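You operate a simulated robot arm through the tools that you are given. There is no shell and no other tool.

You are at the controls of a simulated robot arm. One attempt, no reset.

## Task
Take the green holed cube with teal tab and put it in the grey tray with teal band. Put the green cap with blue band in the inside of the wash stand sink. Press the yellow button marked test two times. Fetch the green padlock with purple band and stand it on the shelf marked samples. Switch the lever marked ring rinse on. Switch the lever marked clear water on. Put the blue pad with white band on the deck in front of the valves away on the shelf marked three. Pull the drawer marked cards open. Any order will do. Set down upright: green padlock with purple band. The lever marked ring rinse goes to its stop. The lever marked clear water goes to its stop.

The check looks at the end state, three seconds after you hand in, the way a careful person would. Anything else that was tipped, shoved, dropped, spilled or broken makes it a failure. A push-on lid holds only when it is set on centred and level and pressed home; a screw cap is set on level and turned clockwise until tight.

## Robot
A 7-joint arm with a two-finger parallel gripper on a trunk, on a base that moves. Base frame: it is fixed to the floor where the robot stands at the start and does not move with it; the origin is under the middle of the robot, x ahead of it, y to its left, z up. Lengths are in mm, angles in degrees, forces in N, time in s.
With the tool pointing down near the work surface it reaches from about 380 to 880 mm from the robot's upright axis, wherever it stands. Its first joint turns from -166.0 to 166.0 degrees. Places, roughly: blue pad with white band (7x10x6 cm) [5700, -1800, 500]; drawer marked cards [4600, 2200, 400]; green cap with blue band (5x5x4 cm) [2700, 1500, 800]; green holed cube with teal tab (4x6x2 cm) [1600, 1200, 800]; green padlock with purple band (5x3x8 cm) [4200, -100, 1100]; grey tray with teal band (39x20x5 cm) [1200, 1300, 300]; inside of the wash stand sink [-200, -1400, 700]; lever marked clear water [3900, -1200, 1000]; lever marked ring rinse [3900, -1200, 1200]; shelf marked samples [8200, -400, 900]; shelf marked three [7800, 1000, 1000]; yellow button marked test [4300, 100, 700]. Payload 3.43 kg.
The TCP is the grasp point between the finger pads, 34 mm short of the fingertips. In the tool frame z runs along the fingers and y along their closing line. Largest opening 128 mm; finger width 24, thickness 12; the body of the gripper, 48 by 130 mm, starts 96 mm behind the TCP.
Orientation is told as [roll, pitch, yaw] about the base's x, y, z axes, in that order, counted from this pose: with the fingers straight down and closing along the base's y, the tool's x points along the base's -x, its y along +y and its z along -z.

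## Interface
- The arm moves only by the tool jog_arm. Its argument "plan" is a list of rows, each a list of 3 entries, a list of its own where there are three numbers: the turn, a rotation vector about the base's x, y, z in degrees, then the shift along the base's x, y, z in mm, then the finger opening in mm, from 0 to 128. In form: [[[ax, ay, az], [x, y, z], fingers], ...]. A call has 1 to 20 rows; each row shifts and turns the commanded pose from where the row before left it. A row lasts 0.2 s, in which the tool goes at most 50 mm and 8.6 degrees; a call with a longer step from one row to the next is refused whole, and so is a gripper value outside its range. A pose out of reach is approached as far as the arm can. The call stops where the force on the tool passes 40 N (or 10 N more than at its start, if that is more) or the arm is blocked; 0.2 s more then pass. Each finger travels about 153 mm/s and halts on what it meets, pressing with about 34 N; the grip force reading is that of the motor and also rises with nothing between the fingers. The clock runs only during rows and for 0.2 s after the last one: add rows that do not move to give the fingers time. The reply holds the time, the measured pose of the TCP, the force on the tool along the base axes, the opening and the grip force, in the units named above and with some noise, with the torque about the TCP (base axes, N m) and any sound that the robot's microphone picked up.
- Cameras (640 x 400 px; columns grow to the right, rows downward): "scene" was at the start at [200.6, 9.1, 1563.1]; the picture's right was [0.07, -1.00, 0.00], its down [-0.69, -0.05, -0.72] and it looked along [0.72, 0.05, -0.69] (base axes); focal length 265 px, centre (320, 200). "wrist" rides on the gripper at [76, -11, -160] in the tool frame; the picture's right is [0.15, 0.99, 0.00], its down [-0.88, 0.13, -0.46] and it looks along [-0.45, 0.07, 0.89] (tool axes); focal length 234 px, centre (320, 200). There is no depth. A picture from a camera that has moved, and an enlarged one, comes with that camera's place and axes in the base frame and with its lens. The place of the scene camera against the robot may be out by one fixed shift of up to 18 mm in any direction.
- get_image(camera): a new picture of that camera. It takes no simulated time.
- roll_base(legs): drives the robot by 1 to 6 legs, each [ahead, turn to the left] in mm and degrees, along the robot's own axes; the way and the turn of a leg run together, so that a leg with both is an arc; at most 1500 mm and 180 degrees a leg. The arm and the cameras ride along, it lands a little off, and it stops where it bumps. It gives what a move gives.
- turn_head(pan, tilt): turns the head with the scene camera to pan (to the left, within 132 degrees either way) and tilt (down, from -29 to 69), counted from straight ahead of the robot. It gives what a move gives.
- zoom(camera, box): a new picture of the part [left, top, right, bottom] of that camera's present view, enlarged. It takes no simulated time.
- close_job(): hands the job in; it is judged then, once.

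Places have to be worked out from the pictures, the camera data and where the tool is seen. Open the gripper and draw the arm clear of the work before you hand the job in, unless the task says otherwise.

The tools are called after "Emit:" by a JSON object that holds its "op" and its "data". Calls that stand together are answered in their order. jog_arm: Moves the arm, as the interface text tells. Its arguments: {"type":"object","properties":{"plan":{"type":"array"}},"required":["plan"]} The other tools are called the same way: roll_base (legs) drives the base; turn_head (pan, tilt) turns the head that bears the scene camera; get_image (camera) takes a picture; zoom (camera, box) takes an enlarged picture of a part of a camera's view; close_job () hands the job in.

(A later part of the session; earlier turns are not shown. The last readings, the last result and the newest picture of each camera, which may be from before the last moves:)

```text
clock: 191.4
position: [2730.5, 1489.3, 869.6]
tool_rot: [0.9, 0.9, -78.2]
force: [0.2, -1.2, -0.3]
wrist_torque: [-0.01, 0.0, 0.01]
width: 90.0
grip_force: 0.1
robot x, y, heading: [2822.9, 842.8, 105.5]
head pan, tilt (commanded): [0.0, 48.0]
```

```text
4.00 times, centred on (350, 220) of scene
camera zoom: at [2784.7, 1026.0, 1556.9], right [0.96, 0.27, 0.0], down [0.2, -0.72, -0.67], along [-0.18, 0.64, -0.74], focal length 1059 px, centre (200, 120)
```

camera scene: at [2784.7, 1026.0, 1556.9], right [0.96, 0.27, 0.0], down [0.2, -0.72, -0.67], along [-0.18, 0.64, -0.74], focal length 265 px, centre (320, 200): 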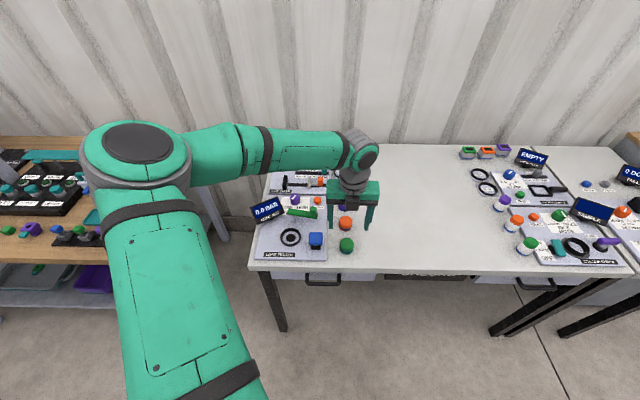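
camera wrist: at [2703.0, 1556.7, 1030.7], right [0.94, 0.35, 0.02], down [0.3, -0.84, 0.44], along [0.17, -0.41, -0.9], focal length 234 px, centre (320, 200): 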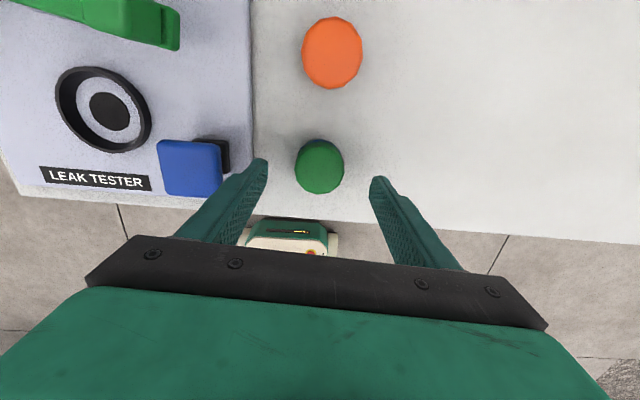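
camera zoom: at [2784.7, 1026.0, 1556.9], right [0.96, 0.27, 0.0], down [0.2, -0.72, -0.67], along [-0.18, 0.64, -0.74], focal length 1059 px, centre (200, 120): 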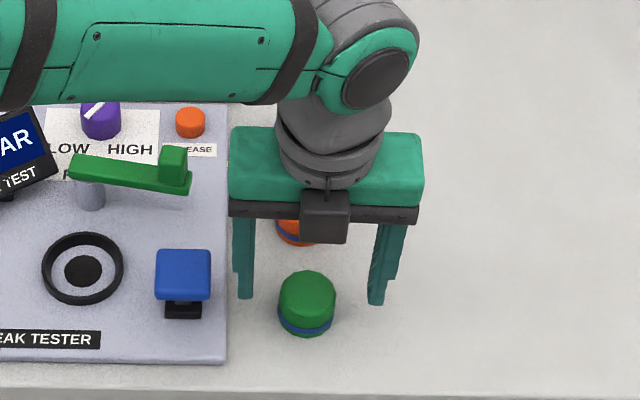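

Cap centre is at (2731, 1493). I centre, lower to grip height and close.

Emit:
{"op": "jog_arm", "data": {"plan": [[[0, 0, 0], [1, 4, -20], 76], [[0, 0, 0], [0, 0, -20], 76], [[0, 0, 0], [0, 0, -10], 76], [[0, 0, 0], [0, 0, 0], 76]]}}

Emit:
{"op": "get_image", "data": {"camera": "wrist"}}

```text
clock: 192.1
position: [2729.8, 1493.9, 834.0]
tool_rot: [0.6, 1.0, -78.0]
force: [0.6, -9.0, 14.6]
wrist_torque: [-0.63, 0.64, 0.33]
width: 76.7
grip_force: 1.1
robot x, y, heading: [2820.7, 843.6, 105.8]
head pan, tilt (commanded): [0.0, 48.0]
stopped in row 3: the force on the tool passed its limit at 58 N (the readings are from after the stop); the commanded pose is now the measured one
```

```text
taken
camera wrist: at [2703.2, 1561.3, 995.5], right [0.94, 0.35, 0.01], down [0.31, -0.84, 0.44], along [0.17, -0.41, -0.9], focal length 234 px, centre (320, 200)
```

wrist: 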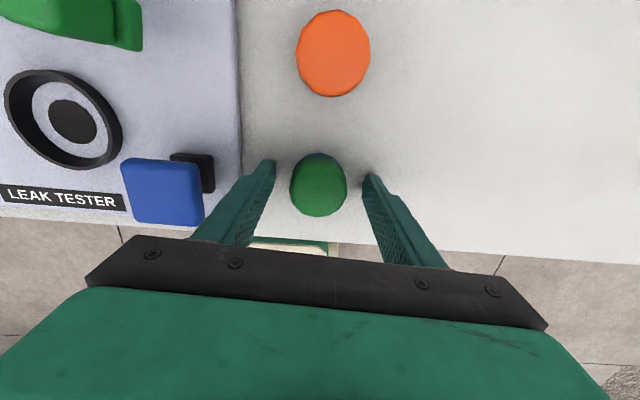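

The fingertips touched the table at z≈800 (so the cap spans 800–840). I lift 5 mm and close on the cap.

Emit:
{"op": "jog_arm", "data": {"plan": [[[0, 0, 0], [0, 0, 5], 76], [[0, 0, 0], [0, 0, 0], 60], [[0, 0, 0], [0, 0, 0], 40], [[0, 0, 0], [0, 0, 0], 30], [[0, 0, 0], [0, 0, 0], 30]]}}

Emit:
{"op": "get_image", "data": {"camera": "wrist"}}

```text
clock: 193.3
position: [2731.8, 1494.5, 838.7]
tool_rot: [0.9, 0.9, -78.0]
force: [0.6, -0.3, 0.3]
wrist_torque: [-0.01, 0.01, 0.0]
width: 44.4
grip_force: 34.2
robot x, y, heading: [2820.6, 845.1, 105.7]
head pan, tilt (commanded): [0.0, 48.0]
```

```text
taken
camera wrist: at [2703.2, 1562.1, 999.7], right [0.94, 0.35, 0.02], down [0.3, -0.84, 0.44], along [0.17, -0.41, -0.9], focal length 234 px, centre (320, 200)
```

wrist: 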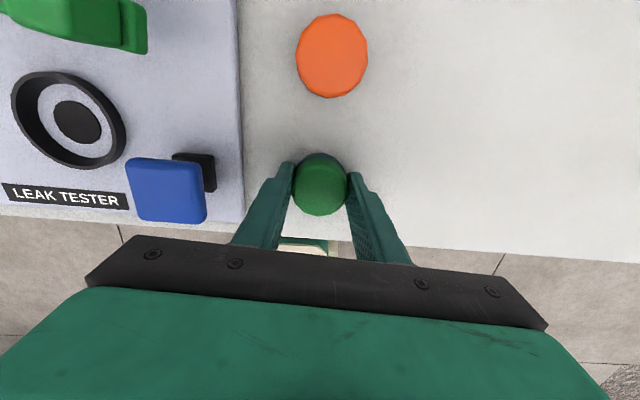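

The cap is held (44 mm). I lift and tuck the arm back in.

Emit:
{"op": "jog_arm", "data": {"plan": [[[0, 0, 0], [0, 0, 35], 30], [[0, 0, 0], [0, 0, 45], 30], [[0, 0, 0], [0, 0, 45], 30], [[0, 0, 0], [-19, -34, 15], 30], [[0, 0, 0], [-19, -34, 15], 30], [[0, 0, 0], [-20, -35, 15], 30], [[0, 0, 0], [-20, -35, 15], 30], [[0, 0, 0], [-20, -35, 5], 30], [[0, 0, 0], [-20, -35, 5], 30], [[0, 0, 0], [0, 0, 0], 30]]}}

Emit:
{"op": "get_image", "data": {"camera": "scene"}}

Emit:
{"op": "get_image", "data": {"camera": "wrist"}}

```text
clock: 195.5
position: [2613.1, 1286.4, 1035.6]
tool_rot: [0.8, 1.0, -78.0]
force: [-0.8, -0.1, -0.4]
wrist_torque: [-0.02, -0.02, -0.02]
width: 44.1
grip_force: 34.5
robot x, y, heading: [2818.0, 848.1, 105.2]
head pan, tilt (commanded): [0.0, 48.0]
```

```text
taken
camera scene: at [2784.7, 1026.0, 1556.9], right [0.96, 0.27, 0.0], down [0.2, -0.72, -0.67], along [-0.18, 0.64, -0.74], focal length 265 px, centre (320, 200)
```

scene: 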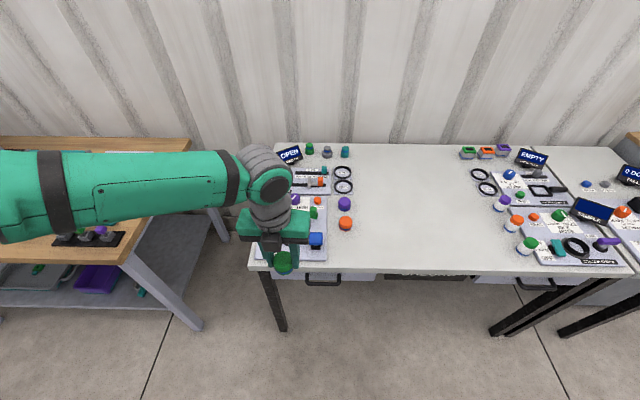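

```text
taken
camera wrist: at [2584.2, 1353.5, 1195.9], right [0.94, 0.35, 0.02], down [0.3, -0.84, 0.44], along [0.17, -0.41, -0.9], focal length 234 px, centre (320, 200)
```

wrist: 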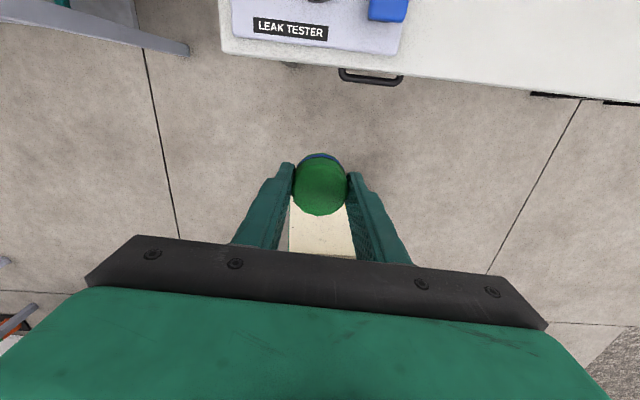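

The cap is held well. Next the wash stand: I turn left and drive back along the aisle.

Emit:
{"op": "roll_base", "data": {"legs": [[0, 90], [1400, 0]]}}

```text
clock: 206.7
position: [1025.9, 290.0, 1034.4]
tool_rot: [0.8, 1.0, 10.6]
force: [0.2, -0.6, -0.1]
wrist_torque: [-0.01, -0.01, -0.03]
width: 43.9
grip_force: 34.2
robot x, y, heading: [1471.2, 490.6, -165.5]
head pan, tilt (commanded): [0.0, 48.0]
```

On course (p≈93). I continue to near the starting place, then turn toward the wash stand and look.

Emit:
{"op": "roll_base", "data": {"legs": [[1480, 0], [0, 45]]}}

Emit:
{"op": "turn_head", "data": {"pan": 20, "tilt": 35}}

Emit:
{"op": "get_image", "data": {"camera": "scene"}}

```text
clock: 216.4
position: [-129.5, -342.7, 1035.1]
tool_rot: [0.8, 1.0, 56.2]
force: [0.3, 0.6, 0.0]
wrist_torque: [-0.03, -0.05, 0.0]
width: 44.0
grip_force: 33.9
robot x, y, heading: [36.4, 114.3, -119.9]
head pan, tilt (commanded): [0.0, 48.0]
```

```text
clock: 217.2
position: [-129.4, -343.1, 1034.9]
tool_rot: [0.8, 1.1, 56.3]
force: [1.4, -0.8, -0.6]
wrist_torque: [0.0, -0.05, -0.01]
width: 44.1
grip_force: 34.5
robot x, y, heading: [40.1, 112.7, -119.9]
head pan, tilt (commanded): [20.0, 35.0]
```

```text
taken
camera scene: at [-14.3, -59.9, 1575.9], right [-0.98, 0.17, 0.0], down [0.1, 0.57, -0.82], along [-0.14, -0.81, -0.57], focal length 265 px, centre (320, 200)
```

scene: 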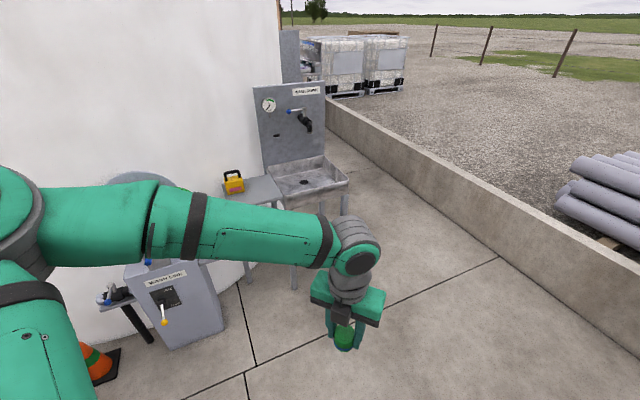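

The wash stand is ahead; I zoom in on the sink to locate its rim and the tap.

Emit:
{"op": "zoom", "data": {"camera": "scene", "box": [220, 75, 380, 175]}}

Emit:
{"op": "zoom", "data": {"camera": "scene", "box": [220, 140, 380, 240]}}

```text
4.00 times, centred on (300, 125) of scene
camera zoom: at [-14.3, -59.9, 1575.9], right [-0.98, 0.17, 0.0], down [0.1, 0.57, -0.82], along [-0.14, -0.81, -0.57], focal length 1059 px, centre (400, 500)
```

zoom: 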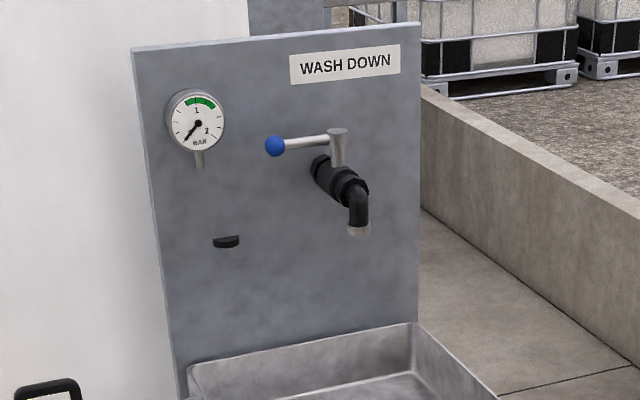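

```text
4.00 times, centred on (300, 190) of scene
camera zoom: at [-14.3, -59.9, 1575.9], right [-0.98, 0.17, 0.0], down [0.1, 0.57, -0.82], along [-0.14, -0.81, -0.57], focal length 1059 px, centre (400, 240)
```

zoom: 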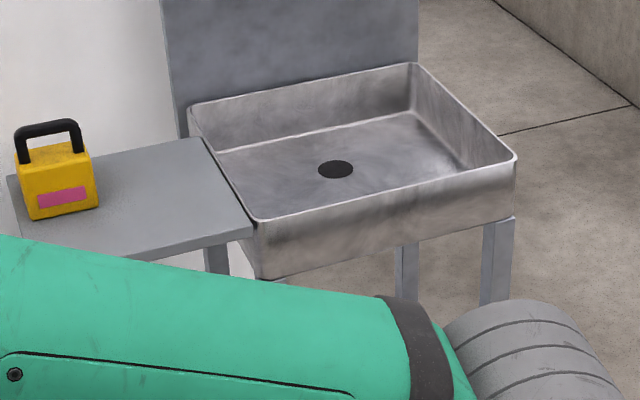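

The sink is aligned with the room (front faces the aisle side), centre near (-170, -1440), tap spout over its rear. I drive to stand in front of it, facing it.

Emit:
{"op": "roll_base", "data": {"legs": [[0, 8], [930, 0], [0, 37]]}}

Emit:
{"op": "turn_head", "data": {"pan": 0, "tilt": 40}}

Emit:
{"op": "get_image", "data": {"camera": "scene"}}

Emit:
{"op": "get_image", "data": {"camera": "wrist"}}

```text
clock: 224.6
position: [-99.4, -1178.2, 1034.9]
tool_rot: [0.7, 1.1, 101.1]
force: [-0.3, 0.4, -0.5]
wrist_torque: [0.0, -0.05, 0.02]
width: 44.1
grip_force: 33.7
robot x, y, heading: [-303.5, -732.5, -75.0]
head pan, tilt (commanded): [20.0, 35.0]
```

```text
clock: 225.5
position: [-97.1, -1178.1, 1034.9]
tool_rot: [0.9, 1.1, 101.0]
force: [0.1, -0.6, -1.1]
wrist_torque: [-0.04, 0.02, -0.02]
width: 44.0
grip_force: 33.5
robot x, y, heading: [-304.0, -736.1, -75.0]
head pan, tilt (commanded): [0.0, 40.0]
```

```text
taken
camera scene: at [-238.2, -914.5, 1568.4], right [-0.97, -0.26, 0.0], down [-0.17, 0.62, -0.77], along [0.2, -0.74, -0.64], focal length 265 px, centre (320, 200)
```

scene: 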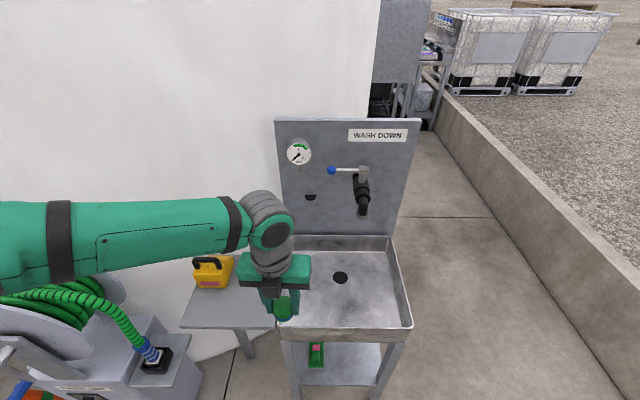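

```text
taken
camera wrist: at [-70.8, -1248.2, 1195.8], right [-0.94, -0.33, 0.02], down [-0.29, 0.85, 0.44], along [-0.16, 0.41, -0.9], focal length 234 px, centre (320, 200)
```

wrist: 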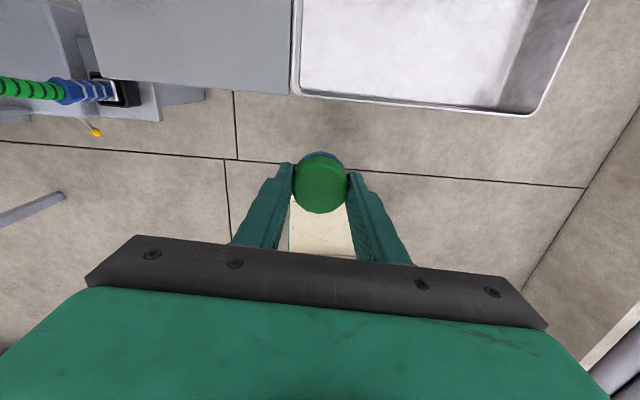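

Basin: centre about (-164, -1450), rim z≈785, width ~380; the spout is right of centre at z≥1000. I choose a spot left and front of centre, (-98, -1372), and go over it.

Emit:
{"op": "jog_arm", "data": {"plan": [[[0, 0, 0], [0, -40, 0], 30], [[0, 0, 0], [0, -40, 0], 30], [[0, 0, 0], [0, -40, 0], 30], [[0, 0, 0], [0, -40, 0], 30], [[0, 0, 0], [0, -34, 0], 30], [[0, 0, 0], [0, 0, -45], 30], [[0, 0, 0], [0, 0, -45], 30], [[0, 0, 0], [0, 0, -45], 30], [[0, 0, 0], [0, 0, 0], 30]]}}

Emit:
{"op": "get_image", "data": {"camera": "wrist"}}

Emit:
{"op": "get_image", "data": {"camera": "scene"}}

```text
clock: 227.5
position: [-98.8, -1373.3, 899.0]
tool_rot: [0.8, 1.1, 101.1]
force: [0.3, 0.4, -0.6]
wrist_torque: [-0.03, -0.03, -0.01]
width: 43.9
grip_force: 33.9
robot x, y, heading: [-298.6, -734.7, -75.0]
head pan, tilt (commanded): [0.0, 40.0]
```

```text
taken
camera wrist: at [-71.0, -1443.7, 1060.2], right [-0.94, -0.33, 0.02], down [-0.29, 0.85, 0.44], along [-0.16, 0.41, -0.9], focal length 234 px, centre (320, 200)
```

wrist: 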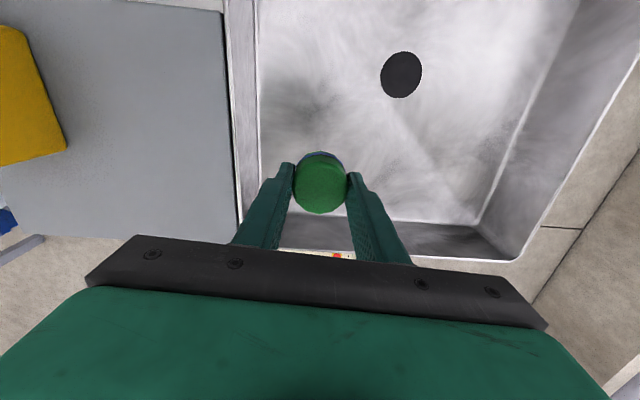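

```text
taken
camera scene: at [-238.3, -914.6, 1568.3], right [-0.97, -0.26, 0.0], down [-0.17, 0.62, -0.77], along [0.2, -0.74, -0.64], focal length 265 px, centre (320, 200)
```

scene: 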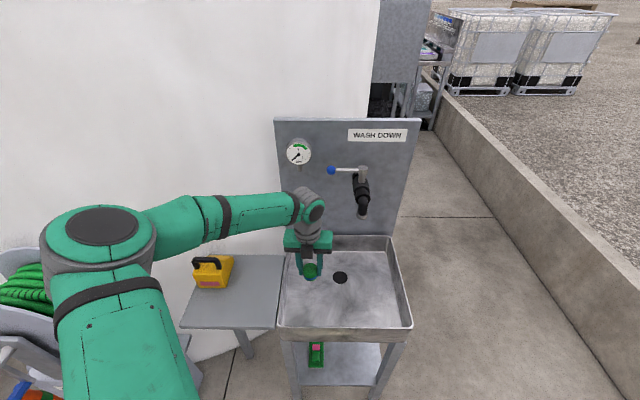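

The cap is over the basin with room on all sides. I lower in steps, then creep until it touches the floor.

Emit:
{"op": "jog_arm", "data": {"plan": [[[0, 0, 0], [0, 0, -45], 30], [[0, 0, 0], [0, 0, -45], 30], [[0, 0, 0], [0, 0, -30], 30], [[0, 0, 0], [0, 0, -8], 30], [[0, 0, 0], [0, 0, -8], 30], [[0, 0, 0], [0, 0, -8], 30], [[0, 0, 0], [0, 0, 0], 30]]}}

Emit:
{"op": "get_image", "data": {"camera": "wrist"}}

Emit:
{"op": "zoom", "data": {"camera": "scene", "box": [240, 180, 440, 305]}}

```text
clock: 229.1
position: [-99.4, -1371.5, 756.2]
tool_rot: [0.8, 1.0, 100.9]
force: [-0.2, 0.6, -0.2]
wrist_torque: [0.0, -0.01, -0.01]
width: 43.9
grip_force: 33.5
robot x, y, heading: [-303.3, -732.6, -74.8]
head pan, tilt (commanded): [0.0, 40.0]
```

```text
taken
camera wrist: at [-70.8, -1442.4, 916.2], right [-0.94, -0.33, 0.02], down [-0.29, 0.85, 0.44], along [-0.16, 0.41, -0.9], focal length 234 px, centre (320, 200)
```

wrist: 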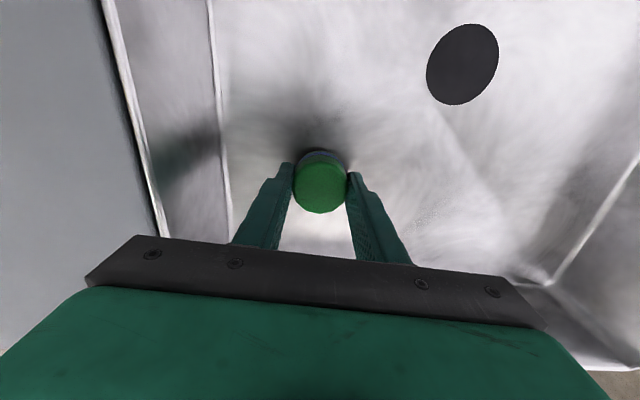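

```text
3.20 times, centred on (340, 242) of scene
camera zoom: at [-238.3, -914.6, 1568.3], right [-0.97, -0.26, 0.0], down [-0.17, 0.62, -0.77], along [0.2, -0.74, -0.64], focal length 847 px, centre (256, 64)
```

zoom: 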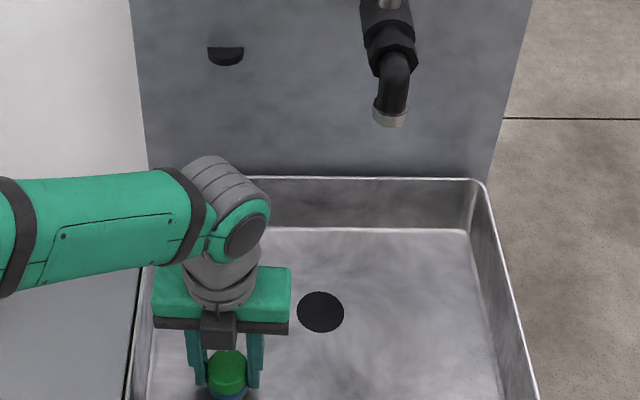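

Close to the floor now; I creep down further until it touches.

Emit:
{"op": "jog_arm", "data": {"plan": [[[0, 0, 0], [0, 0, -5], 30], [[0, 0, 0], [0, 0, -5], 30], [[0, 0, 0], [0, 0, -5], 30], [[0, 0, 0], [0, 0, -5], 30], [[0, 0, 0], [0, 0, -5], 30], [[0, 0, 0], [0, 0, -5], 30]]}}

```text
clock: 230.1
position: [-96.3, -1376.4, 740.7]
tool_rot: [0.8, 1.4, 101.1]
force: [-0.4, 1.3, 8.2]
wrist_torque: [0.1, -0.14, 0.0]
width: 43.8
grip_force: 34.0
robot x, y, heading: [-298.8, -735.4, -74.8]
head pan, tilt (commanded): [0.0, 40.0]
stopped in row 5: the force on the tool passed its limit at 50 N (the readings are from after the stop); the commanded pose is now the measured one
```

The cap touched the sink floor at z≈741. I back off 1 mm, open the fingers and rise straight up.

Emit:
{"op": "jog_arm", "data": {"plan": [[[0, 0, 0], [0, 0, 1], 30], [[0, 0, 0], [0, 0, 0], 50], [[0, 0, 0], [0, 0, 0], 66], [[0, 0, 0], [0, 0, 0], 66], [[0, 0, 0], [0, 0, 20], 66], [[0, 0, 0], [0, 0, 40], 66], [[0, 0, 0], [0, 0, 45], 66], [[0, 0, 0], [0, 0, 45], 66], [[0, 0, 0], [0, 0, 45], 66], [[0, 0, 0], [0, 0, 45], 66], [[0, 0, 0], [0, 0, 0], 66]]}}

Emit:
{"op": "get_image", "data": {"camera": "wrist"}}

Emit:
{"op": "zoom", "data": {"camera": "scene", "box": [240, 180, 440, 305]}}

```text
clock: 232.5
position: [-99.7, -1374.0, 979.1]
tool_rot: [0.8, 1.4, 101.0]
force: [-0.8, 0.3, 0.1]
wrist_torque: [0.01, 0.04, 0.02]
width: 66.1
grip_force: 0.0
robot x, y, heading: [-299.4, -735.3, -75.0]
head pan, tilt (commanded): [0.0, 40.0]
```

```text
taken
camera wrist: at [-72.6, -1443.0, 1141.1], right [-0.94, -0.33, 0.02], down [-0.29, 0.85, 0.44], along [-0.16, 0.41, -0.9], focal length 234 px, centre (320, 200)
```

wrist: 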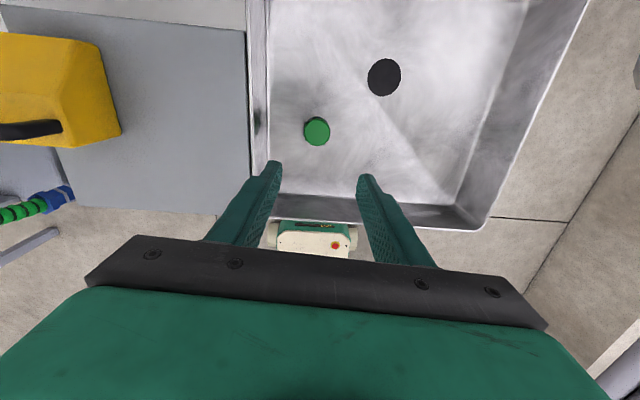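

```text
3.20 times, centred on (340, 242) of scene
camera zoom: at [-238.3, -914.6, 1568.3], right [-0.97, -0.26, 0.0], down [-0.17, 0.62, -0.77], along [0.2, -0.74, -0.64], focal length 847 px, centre (256, 64)
```

zoom: 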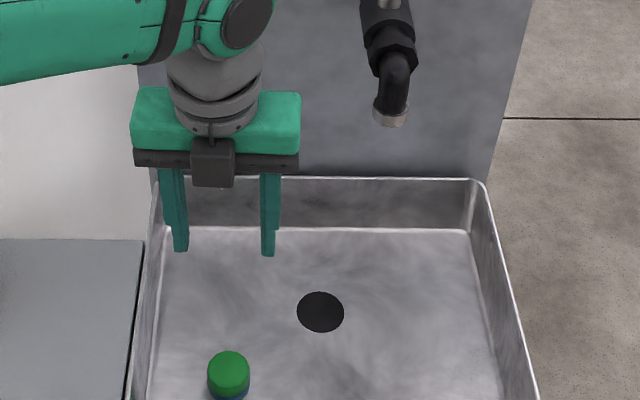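

The cap stands in the sink. I tuck the arm, back away, and drive down the aisle toward the valve side.

Emit:
{"op": "jog_arm", "data": {"plan": [[[0, 0, 0], [0, 40, 10], 40], [[0, 0, 0], [0, 40, 10], 40], [[0, 0, 0], [0, 40, 10], 40], [[0, 0, 0], [0, 40, 10], 40], [[0, 0, 0], [0, 36, 10], 40], [[0, 0, 0], [0, 0, 0], 40]]}}

Emit:
{"op": "roll_base", "data": {"legs": [[-720, 0], [0, 90]]}}

```text
clock: 233.9
position: [-95.6, -1178.5, 1030.4]
tool_rot: [0.7, 1.4, 101.2]
force: [-1.2, -0.1, 0.8]
wrist_torque: [0.0, 0.02, 0.02]
width: 40.2
grip_force: 0.1
robot x, y, heading: [-301.8, -734.5, -74.6]
head pan, tilt (commanded): [0.0, 40.0]
```

```text
clock: 242.1
position: [-43.9, 152.1, 1030.8]
tool_rot: [0.7, 1.3, -168.5]
force: [-0.7, 0.0, -0.3]
wrist_torque: [0.0, 0.01, -0.01]
width: 40.0
grip_force: 0.1
robot x, y, heading: [-485.0, -59.4, 15.5]
head pan, tilt (commanded): [0.0, 40.0]
```

Now along the aisle.

Emit:
{"op": "roll_base", "data": {"legs": [[1500, 0], [1500, 0], [300, 0]]}}

Emit:
{"op": "turn_head", "data": {"pan": -35, "tilt": 20}}

Emit:
{"op": "get_image", "data": {"camera": "scene"}}

Emit:
{"op": "zoom", "data": {"camera": "scene", "box": [160, 50, 480, 250]}}

```text
clock: 258.2
position: [3124.1, 1068.8, 1030.7]
tool_rot: [0.8, 1.4, -167.2]
force: [0.0, 0.1, -0.1]
wrist_torque: [-0.02, -0.03, -0.03]
width: 39.6
grip_force: 0.0
robot x, y, heading: [2688.5, 851.4, 16.5]
head pan, tilt (commanded): [0.0, 40.0]
```

```text
clock: 259.2
position: [3124.3, 1070.0, 1031.4]
tool_rot: [0.7, 1.4, -167.3]
force: [0.8, 0.4, 0.0]
wrist_torque: [0.02, -0.02, -0.04]
width: 39.9
grip_force: 0.0
robot x, y, heading: [2689.5, 852.4, 16.7]
head pan, tilt (commanded): [-35.0, 20.0]
```

```text
taken
camera scene: at [2888.2, 857.9, 1599.7], right [-0.31, -0.95, 0.0], down [-0.33, 0.11, -0.94], along [0.89, -0.29, -0.34], focal length 265 px, centre (320, 200)
```

scene: 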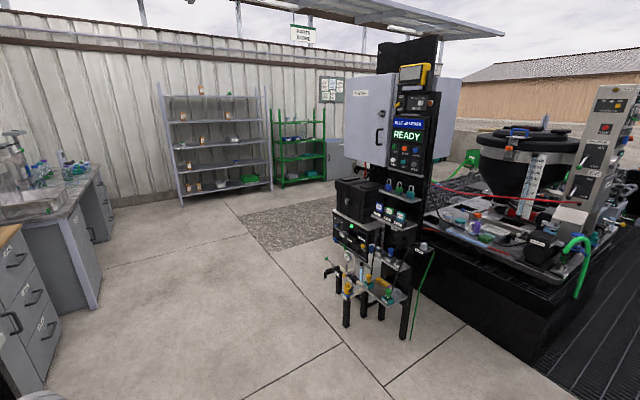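

```text
2.00 times, centred on (320, 150) of scene
camera zoom: at [2888.2, 857.9, 1599.7], right [-0.31, -0.95, 0.0], down [-0.33, 0.11, -0.94], along [0.89, -0.29, -0.34], focal length 529 px, centre (320, 300)
```

zoom: 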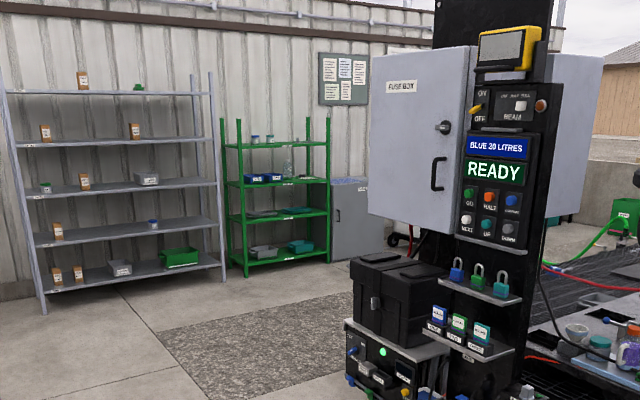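

The post with padlocks and the READY panel is ahead right. I zoom on its parts.

Emit:
{"op": "zoom", "data": {"camera": "scene", "box": [320, 140, 448, 220]}}

Emit:
{"op": "zoom", "data": {"camera": "scene", "box": [310, 210, 454, 300]}}

Emit:
{"op": "zoom", "data": {"camera": "scene", "box": [480, 80, 640, 180]}}

```text
5.00 times, centred on (384, 180) of scene
camera zoom: at [2888.2, 857.9, 1599.7], right [-0.31, -0.95, 0.0], down [-0.33, 0.11, -0.94], along [0.89, -0.29, -0.34], focal length 1324 px, centre (0, 300)
```

zoom: 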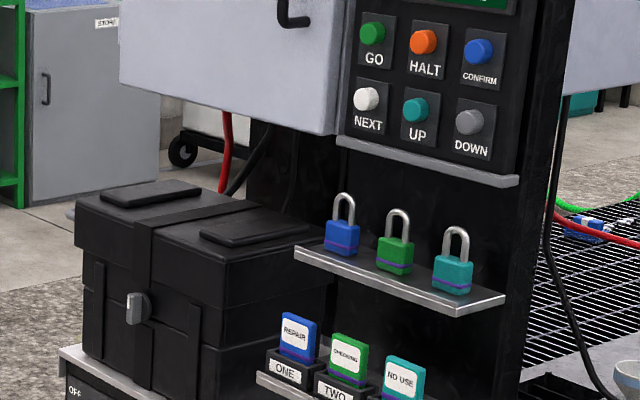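

```text
4.44 times, centred on (382, 255) of scene
camera zoom: at [2888.2, 857.9, 1599.7], right [-0.31, -0.95, 0.0], down [-0.33, 0.11, -0.94], along [0.89, -0.29, -0.34], focal length 1176 px, centre (44, -44)
```

zoom: 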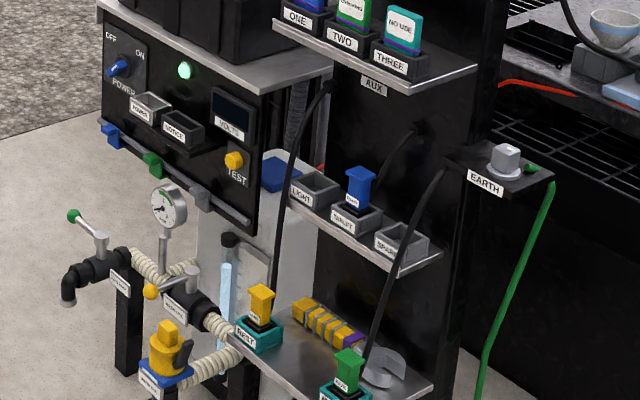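

```text
4.00 times, centred on (560, 130) of scene
camera zoom: at [2888.2, 857.9, 1599.7], right [-0.31, -0.95, 0.0], down [-0.33, 0.11, -0.94], along [0.89, -0.29, -0.34], focal length 1059 px, centre (-640, 480)
```

zoom: 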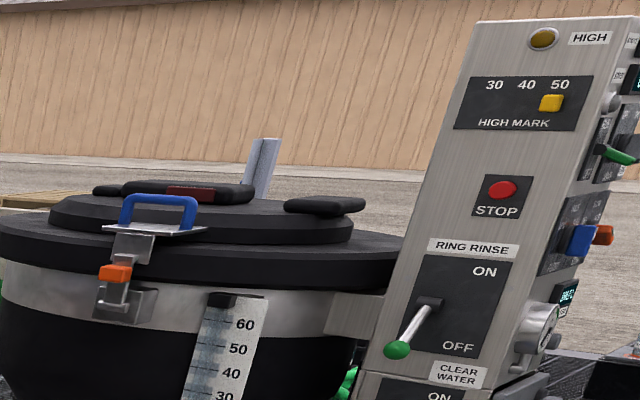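

The padlock shelf and TEST box face the aisle; the RING RINSE lever is on the side of the machine tower that faces this way too. I look further right for free floor in front of the tower.

Emit:
{"op": "turn_head", "data": {"pan": -70, "tilt": 30}}

Emit:
{"op": "get_image", "data": {"camera": "scene"}}

```text
clock: 260.2
position: [3124.7, 1071.5, 1031.6]
tool_rot: [0.6, 1.4, -167.2]
force: [1.0, -0.9, 0.1]
wrist_torque: [0.01, 0.01, -0.04]
width: 40.2
grip_force: 0.1
robot x, y, heading: [2687.0, 854.9, 17.1]
head pan, tilt (commanded): [-70.0, 30.0]
```

```text
taken
camera scene: at [2853.9, 814.6, 1583.7], right [-0.8, -0.6, 0.0], down [-0.3, 0.4, -0.87], along [0.52, -0.69, -0.5], focal length 265 px, centre (320, 200)
```

scene: 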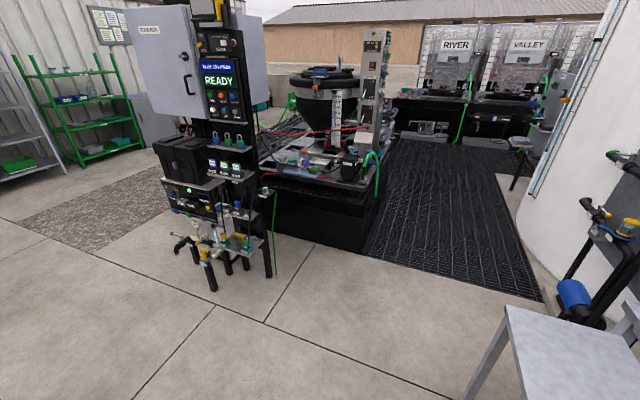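

The floor in front of the post and tower is free. I go to the post first, to a spot about 650 mm in front of the TEST box, facing it.

Emit:
{"op": "roll_base", "data": {"legs": [[0, -22], [1400, 0], [0, -69]]}}

Emit:
{"op": "turn_head", "data": {"pan": 0, "tilt": 35}}

Emit:
{"op": "get_image", "data": {"camera": "scene"}}

```text
clock: 271.8
position: [4282.1, 275.2, 1031.4]
tool_rot: [0.7, 1.4, 100.9]
force: [0.7, 0.0, 0.3]
wrist_torque: [0.01, -0.03, 0.01]
width: 40.1
grip_force: 0.0
robot x, y, heading: [4076.9, 720.6, -75.2]
head pan, tilt (commanded): [-70.0, 30.0]
```

```text
clock: 273.2
position: [4282.5, 275.4, 1029.4]
tool_rot: [0.7, 1.5, 100.9]
force: [-0.5, 0.6, -0.2]
wrist_torque: [0.0, -0.02, 0.0]
width: 39.9
grip_force: 0.0
robot x, y, heading: [4079.0, 719.4, -74.7]
head pan, tilt (commanded): [0.0, 35.0]
```

```text
taken
camera scene: at [4141.6, 536.6, 1575.9], right [-0.97, -0.26, 0.0], down [-0.15, 0.55, -0.82], along [0.21, -0.79, -0.57], focal length 265 px, centre (320, 200)
```

scene: 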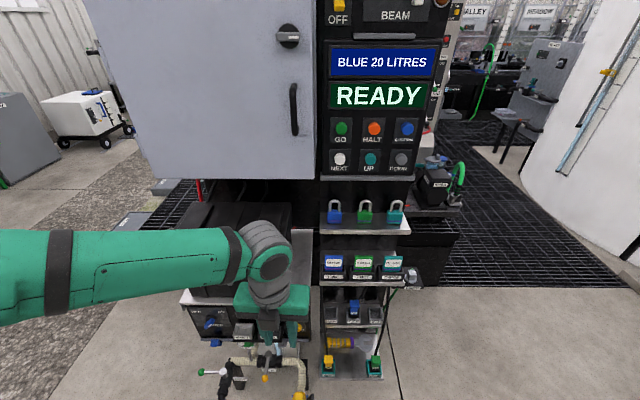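

I zoom on the lower part to find the TEST button and see what stands in front.

Emit:
{"op": "zoom", "data": {"camera": "scene", "box": [180, 280, 372, 400]}}

Emit:
{"op": "zoom", "data": {"camera": "scene", "box": [300, 170, 440, 258]}}

Emit:
{"op": "get_image", "data": {"camera": "wrist"}}

```text
3.33 times, centred on (276, 340) of scene
camera zoom: at [4141.6, 536.6, 1575.9], right [-0.97, -0.26, 0.0], down [-0.15, 0.55, -0.82], along [0.21, -0.79, -0.57], focal length 882 px, centre (467, -267)
```

zoom: 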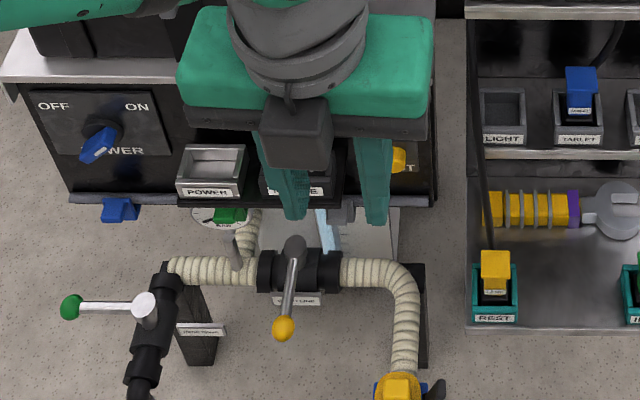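

```text
4.55 times, centred on (370, 214) of scene
camera zoom: at [4141.6, 536.6, 1575.9], right [-0.97, -0.26, 0.0], down [-0.15, 0.55, -0.82], along [0.21, -0.79, -0.57], focal length 1203 px, centre (93, 136)
```

zoom: 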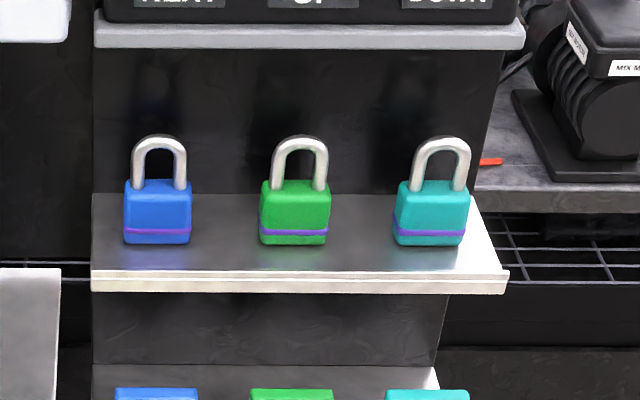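

```text
taken
camera wrist: at [4309.1, 205.8, 1192.0], right [-0.94, -0.33, 0.02], down [-0.29, 0.85, 0.44], along [-0.16, 0.41, -0.9], focal length 234 px, centre (320, 200)
```

wrist: 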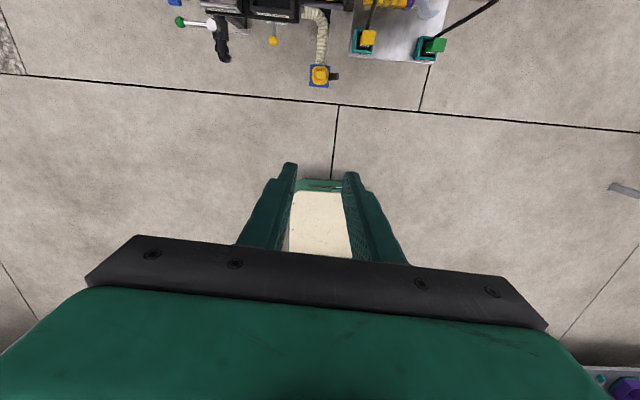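

I see the yellow TEST knob at the right of the box, near (4340, 80, 700). I back up 250 mm to get room to tilt the tool forward, then tilt in small monitored steps.

Emit:
{"op": "roll_base", "data": {"legs": [[-250, 0]]}}

Emit:
{"op": "jog_arm", "data": {"plan": [[[0, 0, 0], [6, -22, -10], 20], [[-7.7, -2.1, 0], [6, -22, -10], 0], [[-7.7, -2.1, 0], [6, -22, -10], 0], [[-7.7, -2.1, 0], [6, -22, -10], 0], [[0, 0, 0], [0, 0, 0], 0]]}}

```text
clock: 275.1
position: [4215.8, 518.6, 1031.1]
tool_rot: [0.8, 1.4, 101.0]
force: [0.3, 0.3, 0.7]
wrist_torque: [0.02, 0.01, 0.0]
width: 40.0
grip_force: 0.0
robot x, y, heading: [4014.5, 964.3, -75.5]
head pan, tilt (commanded): [0.0, 35.0]
```

```text
clock: 276.3
position: [4240.8, 431.1, 991.1]
tool_rot: [-1.2, 25.3, 100.5]
force: [0.1, 0.5, 0.7]
wrist_torque: [0.01, 0.01, -0.02]
width: 0.3
grip_force: 33.2
robot x, y, heading: [4012.4, 959.8, -75.0]
head pan, tilt (commanded): [0.0, 35.0]
```

Followed without complaint. I continue tilting.

Emit:
{"op": "jog_arm", "data": {"plan": [[[-7.7, -2.1, 0], [6, -22, -15], 0], [[-7.7, -2.1, 0], [6, -22, -15], 0], [[-7.7, -2.1, 0], [6, -22, -15], 0], [[0, 0, 0], [0, 0, 0], 0]]}}

Emit:
{"op": "jog_arm", "data": {"plan": [[[-7.7, -2.1, 0], [4, -15, -15], 0], [[-7.7, -2.1, 0], [4, -15, -15], 0], [[-7.7, -2.1, 0], [4, -15, -15], 0], [[0, 0, 0], [0, 0, 0], 0]]}}

Emit:
{"op": "get_image", "data": {"camera": "scene"}}

Emit:
{"op": "get_image", "data": {"camera": "wrist"}}

```text
clock: 277.3
position: [4258.1, 363.9, 945.9]
tool_rot: [-4.2, 49.1, 98.5]
force: [0.1, 0.2, -0.3]
wrist_torque: [0.01, -0.01, 0.0]
width: 0.0
grip_force: 32.7
robot x, y, heading: [4014.2, 962.3, -75.1]
head pan, tilt (commanded): [0.0, 35.0]
```

```text
clock: 278.3
position: [4255.5, 349.5, 937.6]
tool_rot: [-5.1, 55.2, 97.0]
force: [-0.2, 0.0, 0.4]
wrist_torque: [0.0, -0.01, 0.02]
width: 0.0
grip_force: 32.9
out of reach, approached as far as the arm can: row 1, 2, 3
robot x, y, heading: [4011.7, 966.0, -75.2]
head pan, tilt (commanded): [0.0, 35.0]
```

```text
taken
camera scene: at [4076.4, 780.5, 1575.9], right [-0.97, -0.26, 0.0], down [-0.15, 0.55, -0.82], along [0.21, -0.79, -0.57], focal length 265 px, centre (320, 200)
```

scene: 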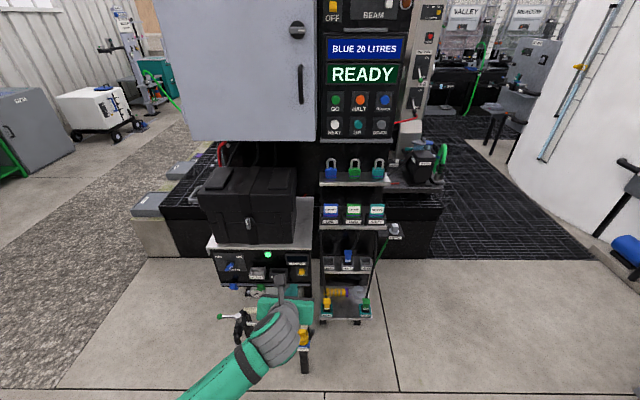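

```text
taken
camera wrist: at [4242.1, 435.7, 1090.2], right [-0.96, -0.27, 0.07], down [-0.27, 0.84, -0.47], along [0.07, -0.47, -0.88], focal length 234 px, centre (320, 200)
```

wrist: 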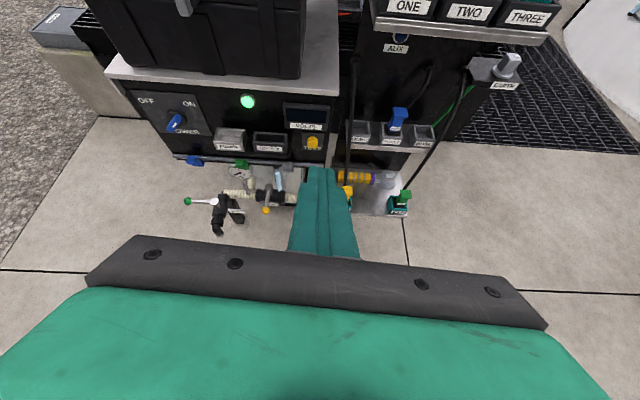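

Tilt is limited at about 50° in this posture, which is enough. I undo the last step slightly to stay off the limit.

Emit:
{"op": "jog_arm", "data": {"plan": [[[5, 1.4, 0], [3, 5, 5], 0], [[0, 0, 0], [0, 0, 0], 0]]}}

Emit:
{"op": "zoom", "data": {"camera": "wrist", "box": [180, 80, 420, 230]}}

```text
clock: 278.9
position: [4259.2, 354.3, 942.4]
tool_rot: [-3.7, 50.1, 98.0]
force: [-0.2, 0.6, -0.6]
wrist_torque: [0.03, 0.03, 0.0]
width: 0.1
grip_force: 32.7
robot x, y, heading: [4015.5, 961.1, -75.2]
head pan, tilt (commanded): [0.0, 35.0]
```

```text
2.67 times, centred on (300, 155) of wrist
camera zoom: at [4249.4, 426.9, 1102.7], right [-0.96, -0.28, 0.07], down [-0.28, 0.88, -0.39], along [0.05, -0.39, -0.92], focal length 624 px, centre (373, 320)
```

zoom: 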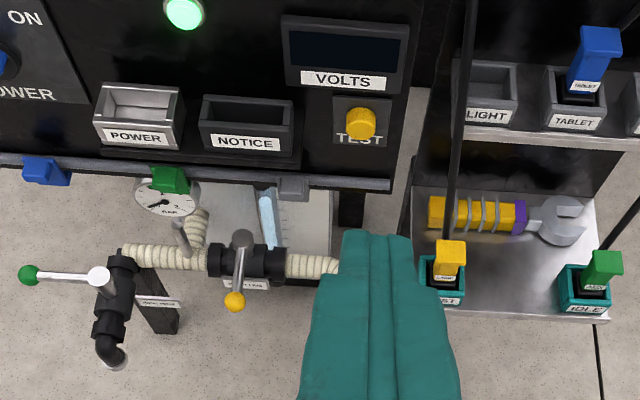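

I take a scene zoom of the same knob for triangulation.

Emit:
{"op": "zoom", "data": {"camera": "scene", "box": [230, 220, 358, 300]}}

```text
5.00 times, centred on (294, 260) of scene
camera zoom: at [4076.4, 780.5, 1575.9], right [-0.97, -0.26, 0.0], down [-0.15, 0.55, -0.82], along [0.21, -0.79, -0.57], focal length 1324 px, centre (450, -100)
```

zoom: 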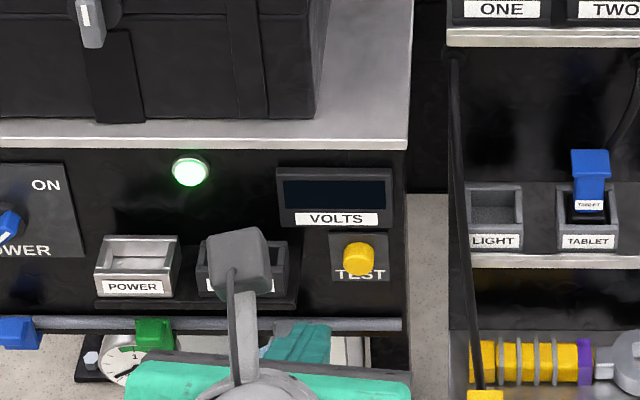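

The knob is about (4332, 85, 690); the pipes in front lie much lower (z≈350). I lower the tool first, then drive closer.

Emit:
{"op": "jog_arm", "data": {"plan": [[[0, 0, 0], [0, 0, -45], 0], [[0, 0, 0], [0, 0, -45], 0], [[0, 0, 0], [0, 0, -45], 0], [[0, 0, 0], [0, 0, 0], 0]]}}

Emit:
{"op": "jog_arm", "data": {"plan": [[[0, 0, 0], [0, 0, -45], 0], [[0, 0, 0], [0, 0, -40], 0], [[0, 0, 0], [0, 0, 0], 0]]}}

Emit:
{"op": "roll_base", "data": {"legs": [[150, 0]]}}

Emit:
{"op": "get_image", "data": {"camera": "wrist"}}

Emit:
{"op": "zoom", "data": {"camera": "scene", "box": [220, 240, 412, 360]}}

```text
clock: 279.9
position: [4271.0, 365.3, 797.5]
tool_rot: [-3.5, 50.0, 98.0]
force: [0.1, -0.6, 0.7]
wrist_torque: [-0.02, -0.01, -0.01]
width: 0.0
grip_force: 32.8
out of reach, approached as far as the arm can: row 3
robot x, y, heading: [4015.3, 963.9, -74.7]
head pan, tilt (commanded): [0.0, 35.0]
```

```text
clock: 280.7
position: [4275.3, 365.8, 719.1]
tool_rot: [-3.6, 50.1, 97.8]
force: [-0.5, -0.7, 0.4]
wrist_torque: [0.08, -0.02, 0.01]
width: 0.2
grip_force: 33.0
out of reach, approached as far as the arm can: row 1
robot x, y, heading: [4014.9, 962.3, -75.0]
head pan, tilt (commanded): [0.0, 35.0]
```

```text
clock: 282.0
position: [4314.1, 220.8, 718.7]
tool_rot: [-3.6, 50.2, 97.8]
force: [0.2, -0.5, 0.4]
wrist_torque: [0.01, 0.02, -0.03]
width: 0.0
grip_force: 33.1
robot x, y, heading: [4052.7, 817.0, -75.2]
head pan, tilt (commanded): [0.0, 35.0]
```

```text
taken
camera wrist: at [4306.0, 293.2, 879.6], right [-0.96, -0.27, 0.07], down [-0.28, 0.88, -0.39], along [0.04, -0.39, -0.92], focal length 234 px, centre (320, 200)
```

wrist: 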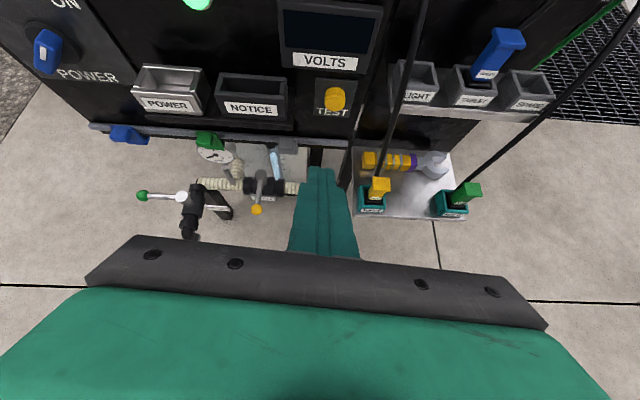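

```text
3.33 times, centred on (316, 300) of scene
camera zoom: at [4114.5, 635.2, 1575.9], right [-0.97, -0.26, 0.0], down [-0.15, 0.55, -0.82], along [0.21, -0.79, -0.57], focal length 882 px, centre (333, -133)
```

zoom: 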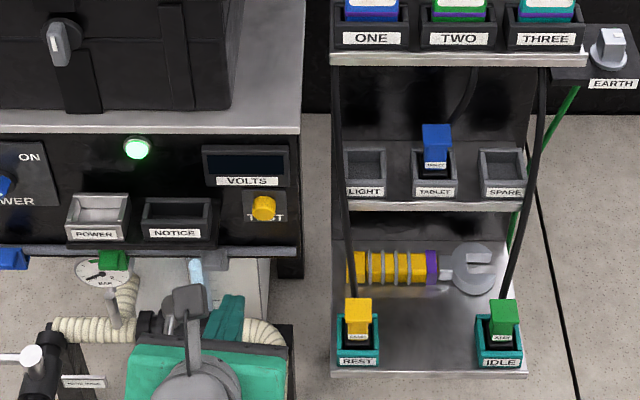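

Triangulation from two wrist views puts the knob at about (4337, 62, 662). I drive 90 mm closer, ease the tilt a little and lower the tip to its height.

Emit:
{"op": "roll_base", "data": {"legs": [[90, 0]]}}

Emit:
{"op": "jog_arm", "data": {"plan": [[[3, 0.8, 0], [-6, 0, -12], 0], [[0, 0, 0], [-6, 0, -12], 0], [[0, 0, 0], [0, 0, -10], 0], [[0, 0, 0], [0, 0, 0], 0]]}}

Emit:
{"op": "get_image", "data": {"camera": "wrist"}}

Emit:
{"op": "zoom", "data": {"camera": "scene", "box": [220, 260, 412, 380]}}

```text
clock: 283.1
position: [4337.1, 133.3, 718.3]
tool_rot: [-3.5, 50.1, 97.8]
force: [0.7, -0.4, -0.1]
wrist_torque: [-0.01, -0.01, -0.02]
width: 0.1
grip_force: 33.0
robot x, y, heading: [4077.0, 730.6, -75.3]
head pan, tilt (commanded): [0.0, 35.0]
```

```text
clock: 284.1
position: [4336.7, 127.9, 703.7]
tool_rot: [-2.5, 47.1, 98.3]
force: [0.0, -0.9, 0.7]
wrist_torque: [-0.02, 0.02, -0.04]
width: 0.0
grip_force: 33.2
out of reach, approached as far as the arm can: row 1, 2
robot x, y, heading: [4072.2, 733.5, -75.3]
head pan, tilt (commanded): [0.0, 35.0]
```

```text
taken
camera wrist: at [4331.3, 192.3, 867.0], right [-0.96, -0.27, 0.08], down [-0.28, 0.9, -0.34], along [0.02, -0.35, -0.94], focal length 234 px, centre (320, 200)
```

wrist: 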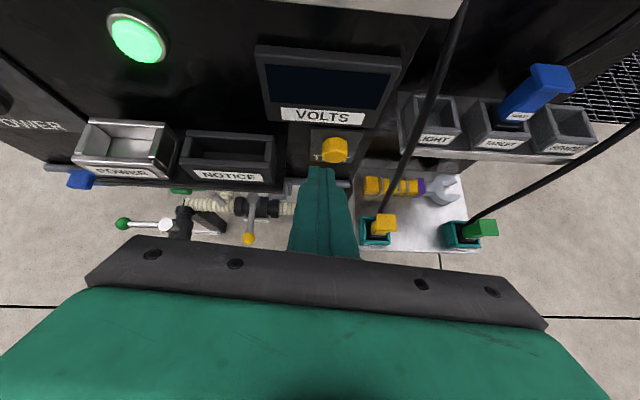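

```text
3.33 times, centred on (316, 320) of scene
camera zoom: at [4137.2, 548.0, 1575.9], right [-0.97, -0.25, 0.0], down [-0.15, 0.55, -0.82], along [0.21, -0.79, -0.57], focal length 882 px, centre (333, -200)
```

zoom: 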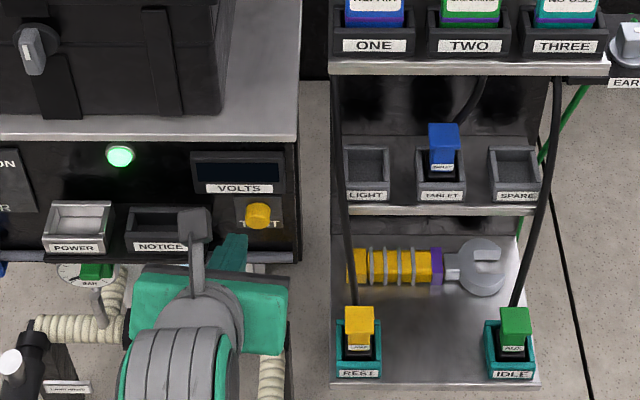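

Refined knob position: (4337, 55, 655). The tool is near its tilt limit, so I reduce the tilt another 6° and lower the tip to just in front of the knob.

Emit:
{"op": "jog_arm", "data": {"plan": [[[5.8, 1.6, 0], [-6, 0, 0], 0], [[0, 0, 0], [-6, 0, -14], 0], [[0, 0, 0], [0, -10, -14], 0], [[0, 0, 0], [0, 0, 0], 0]]}}

Emit:
{"op": "get_image", "data": {"camera": "wrist"}}

Emit:
{"op": "zoom", "data": {"camera": "scene", "box": [240, 280, 368, 360]}}

```text
clock: 285.1
position: [4322.8, 120.7, 673.2]
tool_rot: [-1.9, 41.2, 98.9]
force: [0.1, -1.0, 0.2]
wrist_torque: [0.0, 0.02, 0.02]
width: 0.0
grip_force: 32.8
robot x, y, heading: [4073.4, 728.7, -75.1]
head pan, tilt (commanded): [0.0, 35.0]
```

```text
taken
camera wrist: at [4321.6, 167.4, 843.1], right [-0.96, -0.28, 0.07], down [-0.29, 0.93, -0.24], along [0.0, -0.25, -0.97], focal length 234 px, centre (320, 200)
```

wrist: 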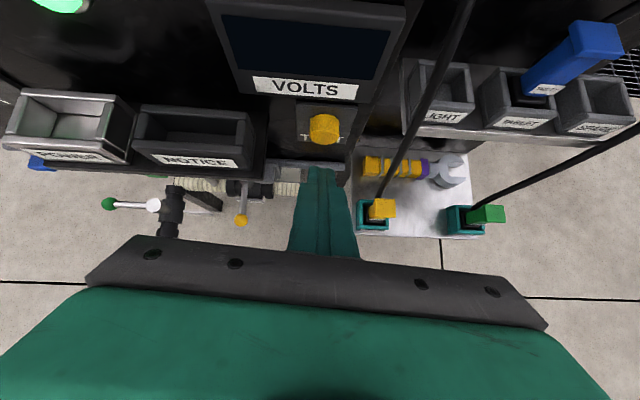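

```text
5.00 times, centred on (304, 320) of scene
camera zoom: at [4137.2, 548.0, 1575.9], right [-0.97, -0.25, 0.0], down [-0.15, 0.55, -0.82], along [0.21, -0.79, -0.57], focal length 1324 px, centre (400, -400)
```

zoom: 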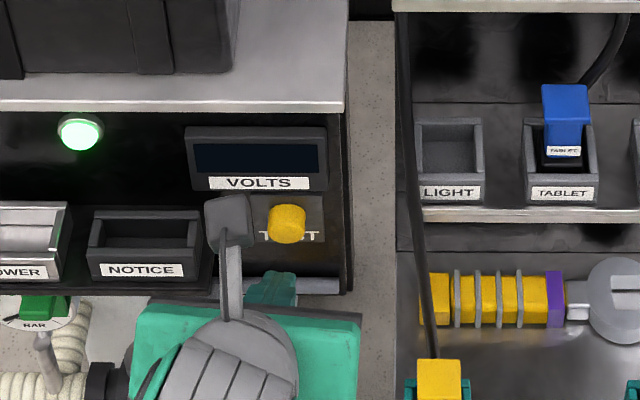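

Good, no limit now. The tip is about 30 mm in front of the knob, at its height. I advance carefully and read force and sound.

Emit:
{"op": "jog_arm", "data": {"plan": [[[0, 0, 0], [2, -14, 0], 0], [[0, 0, 0], [1.3, -5, 0], 0], [[0, 0, 0], [1.3, -5, 0], 0], [[0, 0, 0], [0, 0, 0], 0]]}}

Emit:
{"op": "zoom", "data": {"camera": "wrist", "box": [220, 80, 420, 205]}}

```text
clock: 286.1
position: [4327.7, 94.4, 672.6]
tool_rot: [-1.9, 41.2, 98.9]
force: [-0.4, 0.8, 0.1]
wrist_torque: [-0.02, 0.06, 0.0]
width: 0.2
grip_force: 32.6
robot x, y, heading: [4076.5, 729.0, -75.3]
head pan, tilt (commanded): [0.0, 35.0]
```

```text
3.20 times, centred on (320, 142) of wrist
camera zoom: at [4325.1, 142.5, 842.1], right [-0.96, -0.28, 0.07], down [-0.29, 0.93, -0.24], along [0.0, -0.25, -0.97], focal length 749 px, centre (320, 384)
```

zoom: 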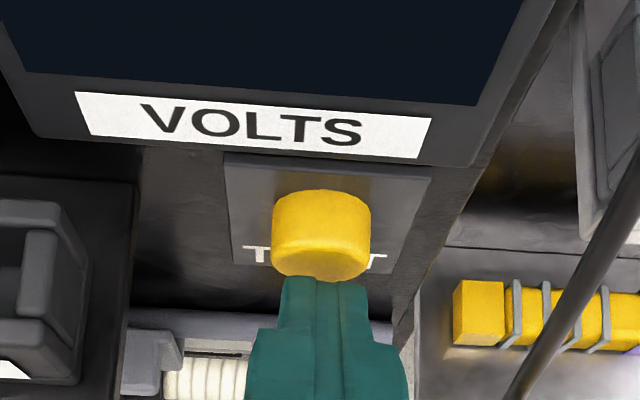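

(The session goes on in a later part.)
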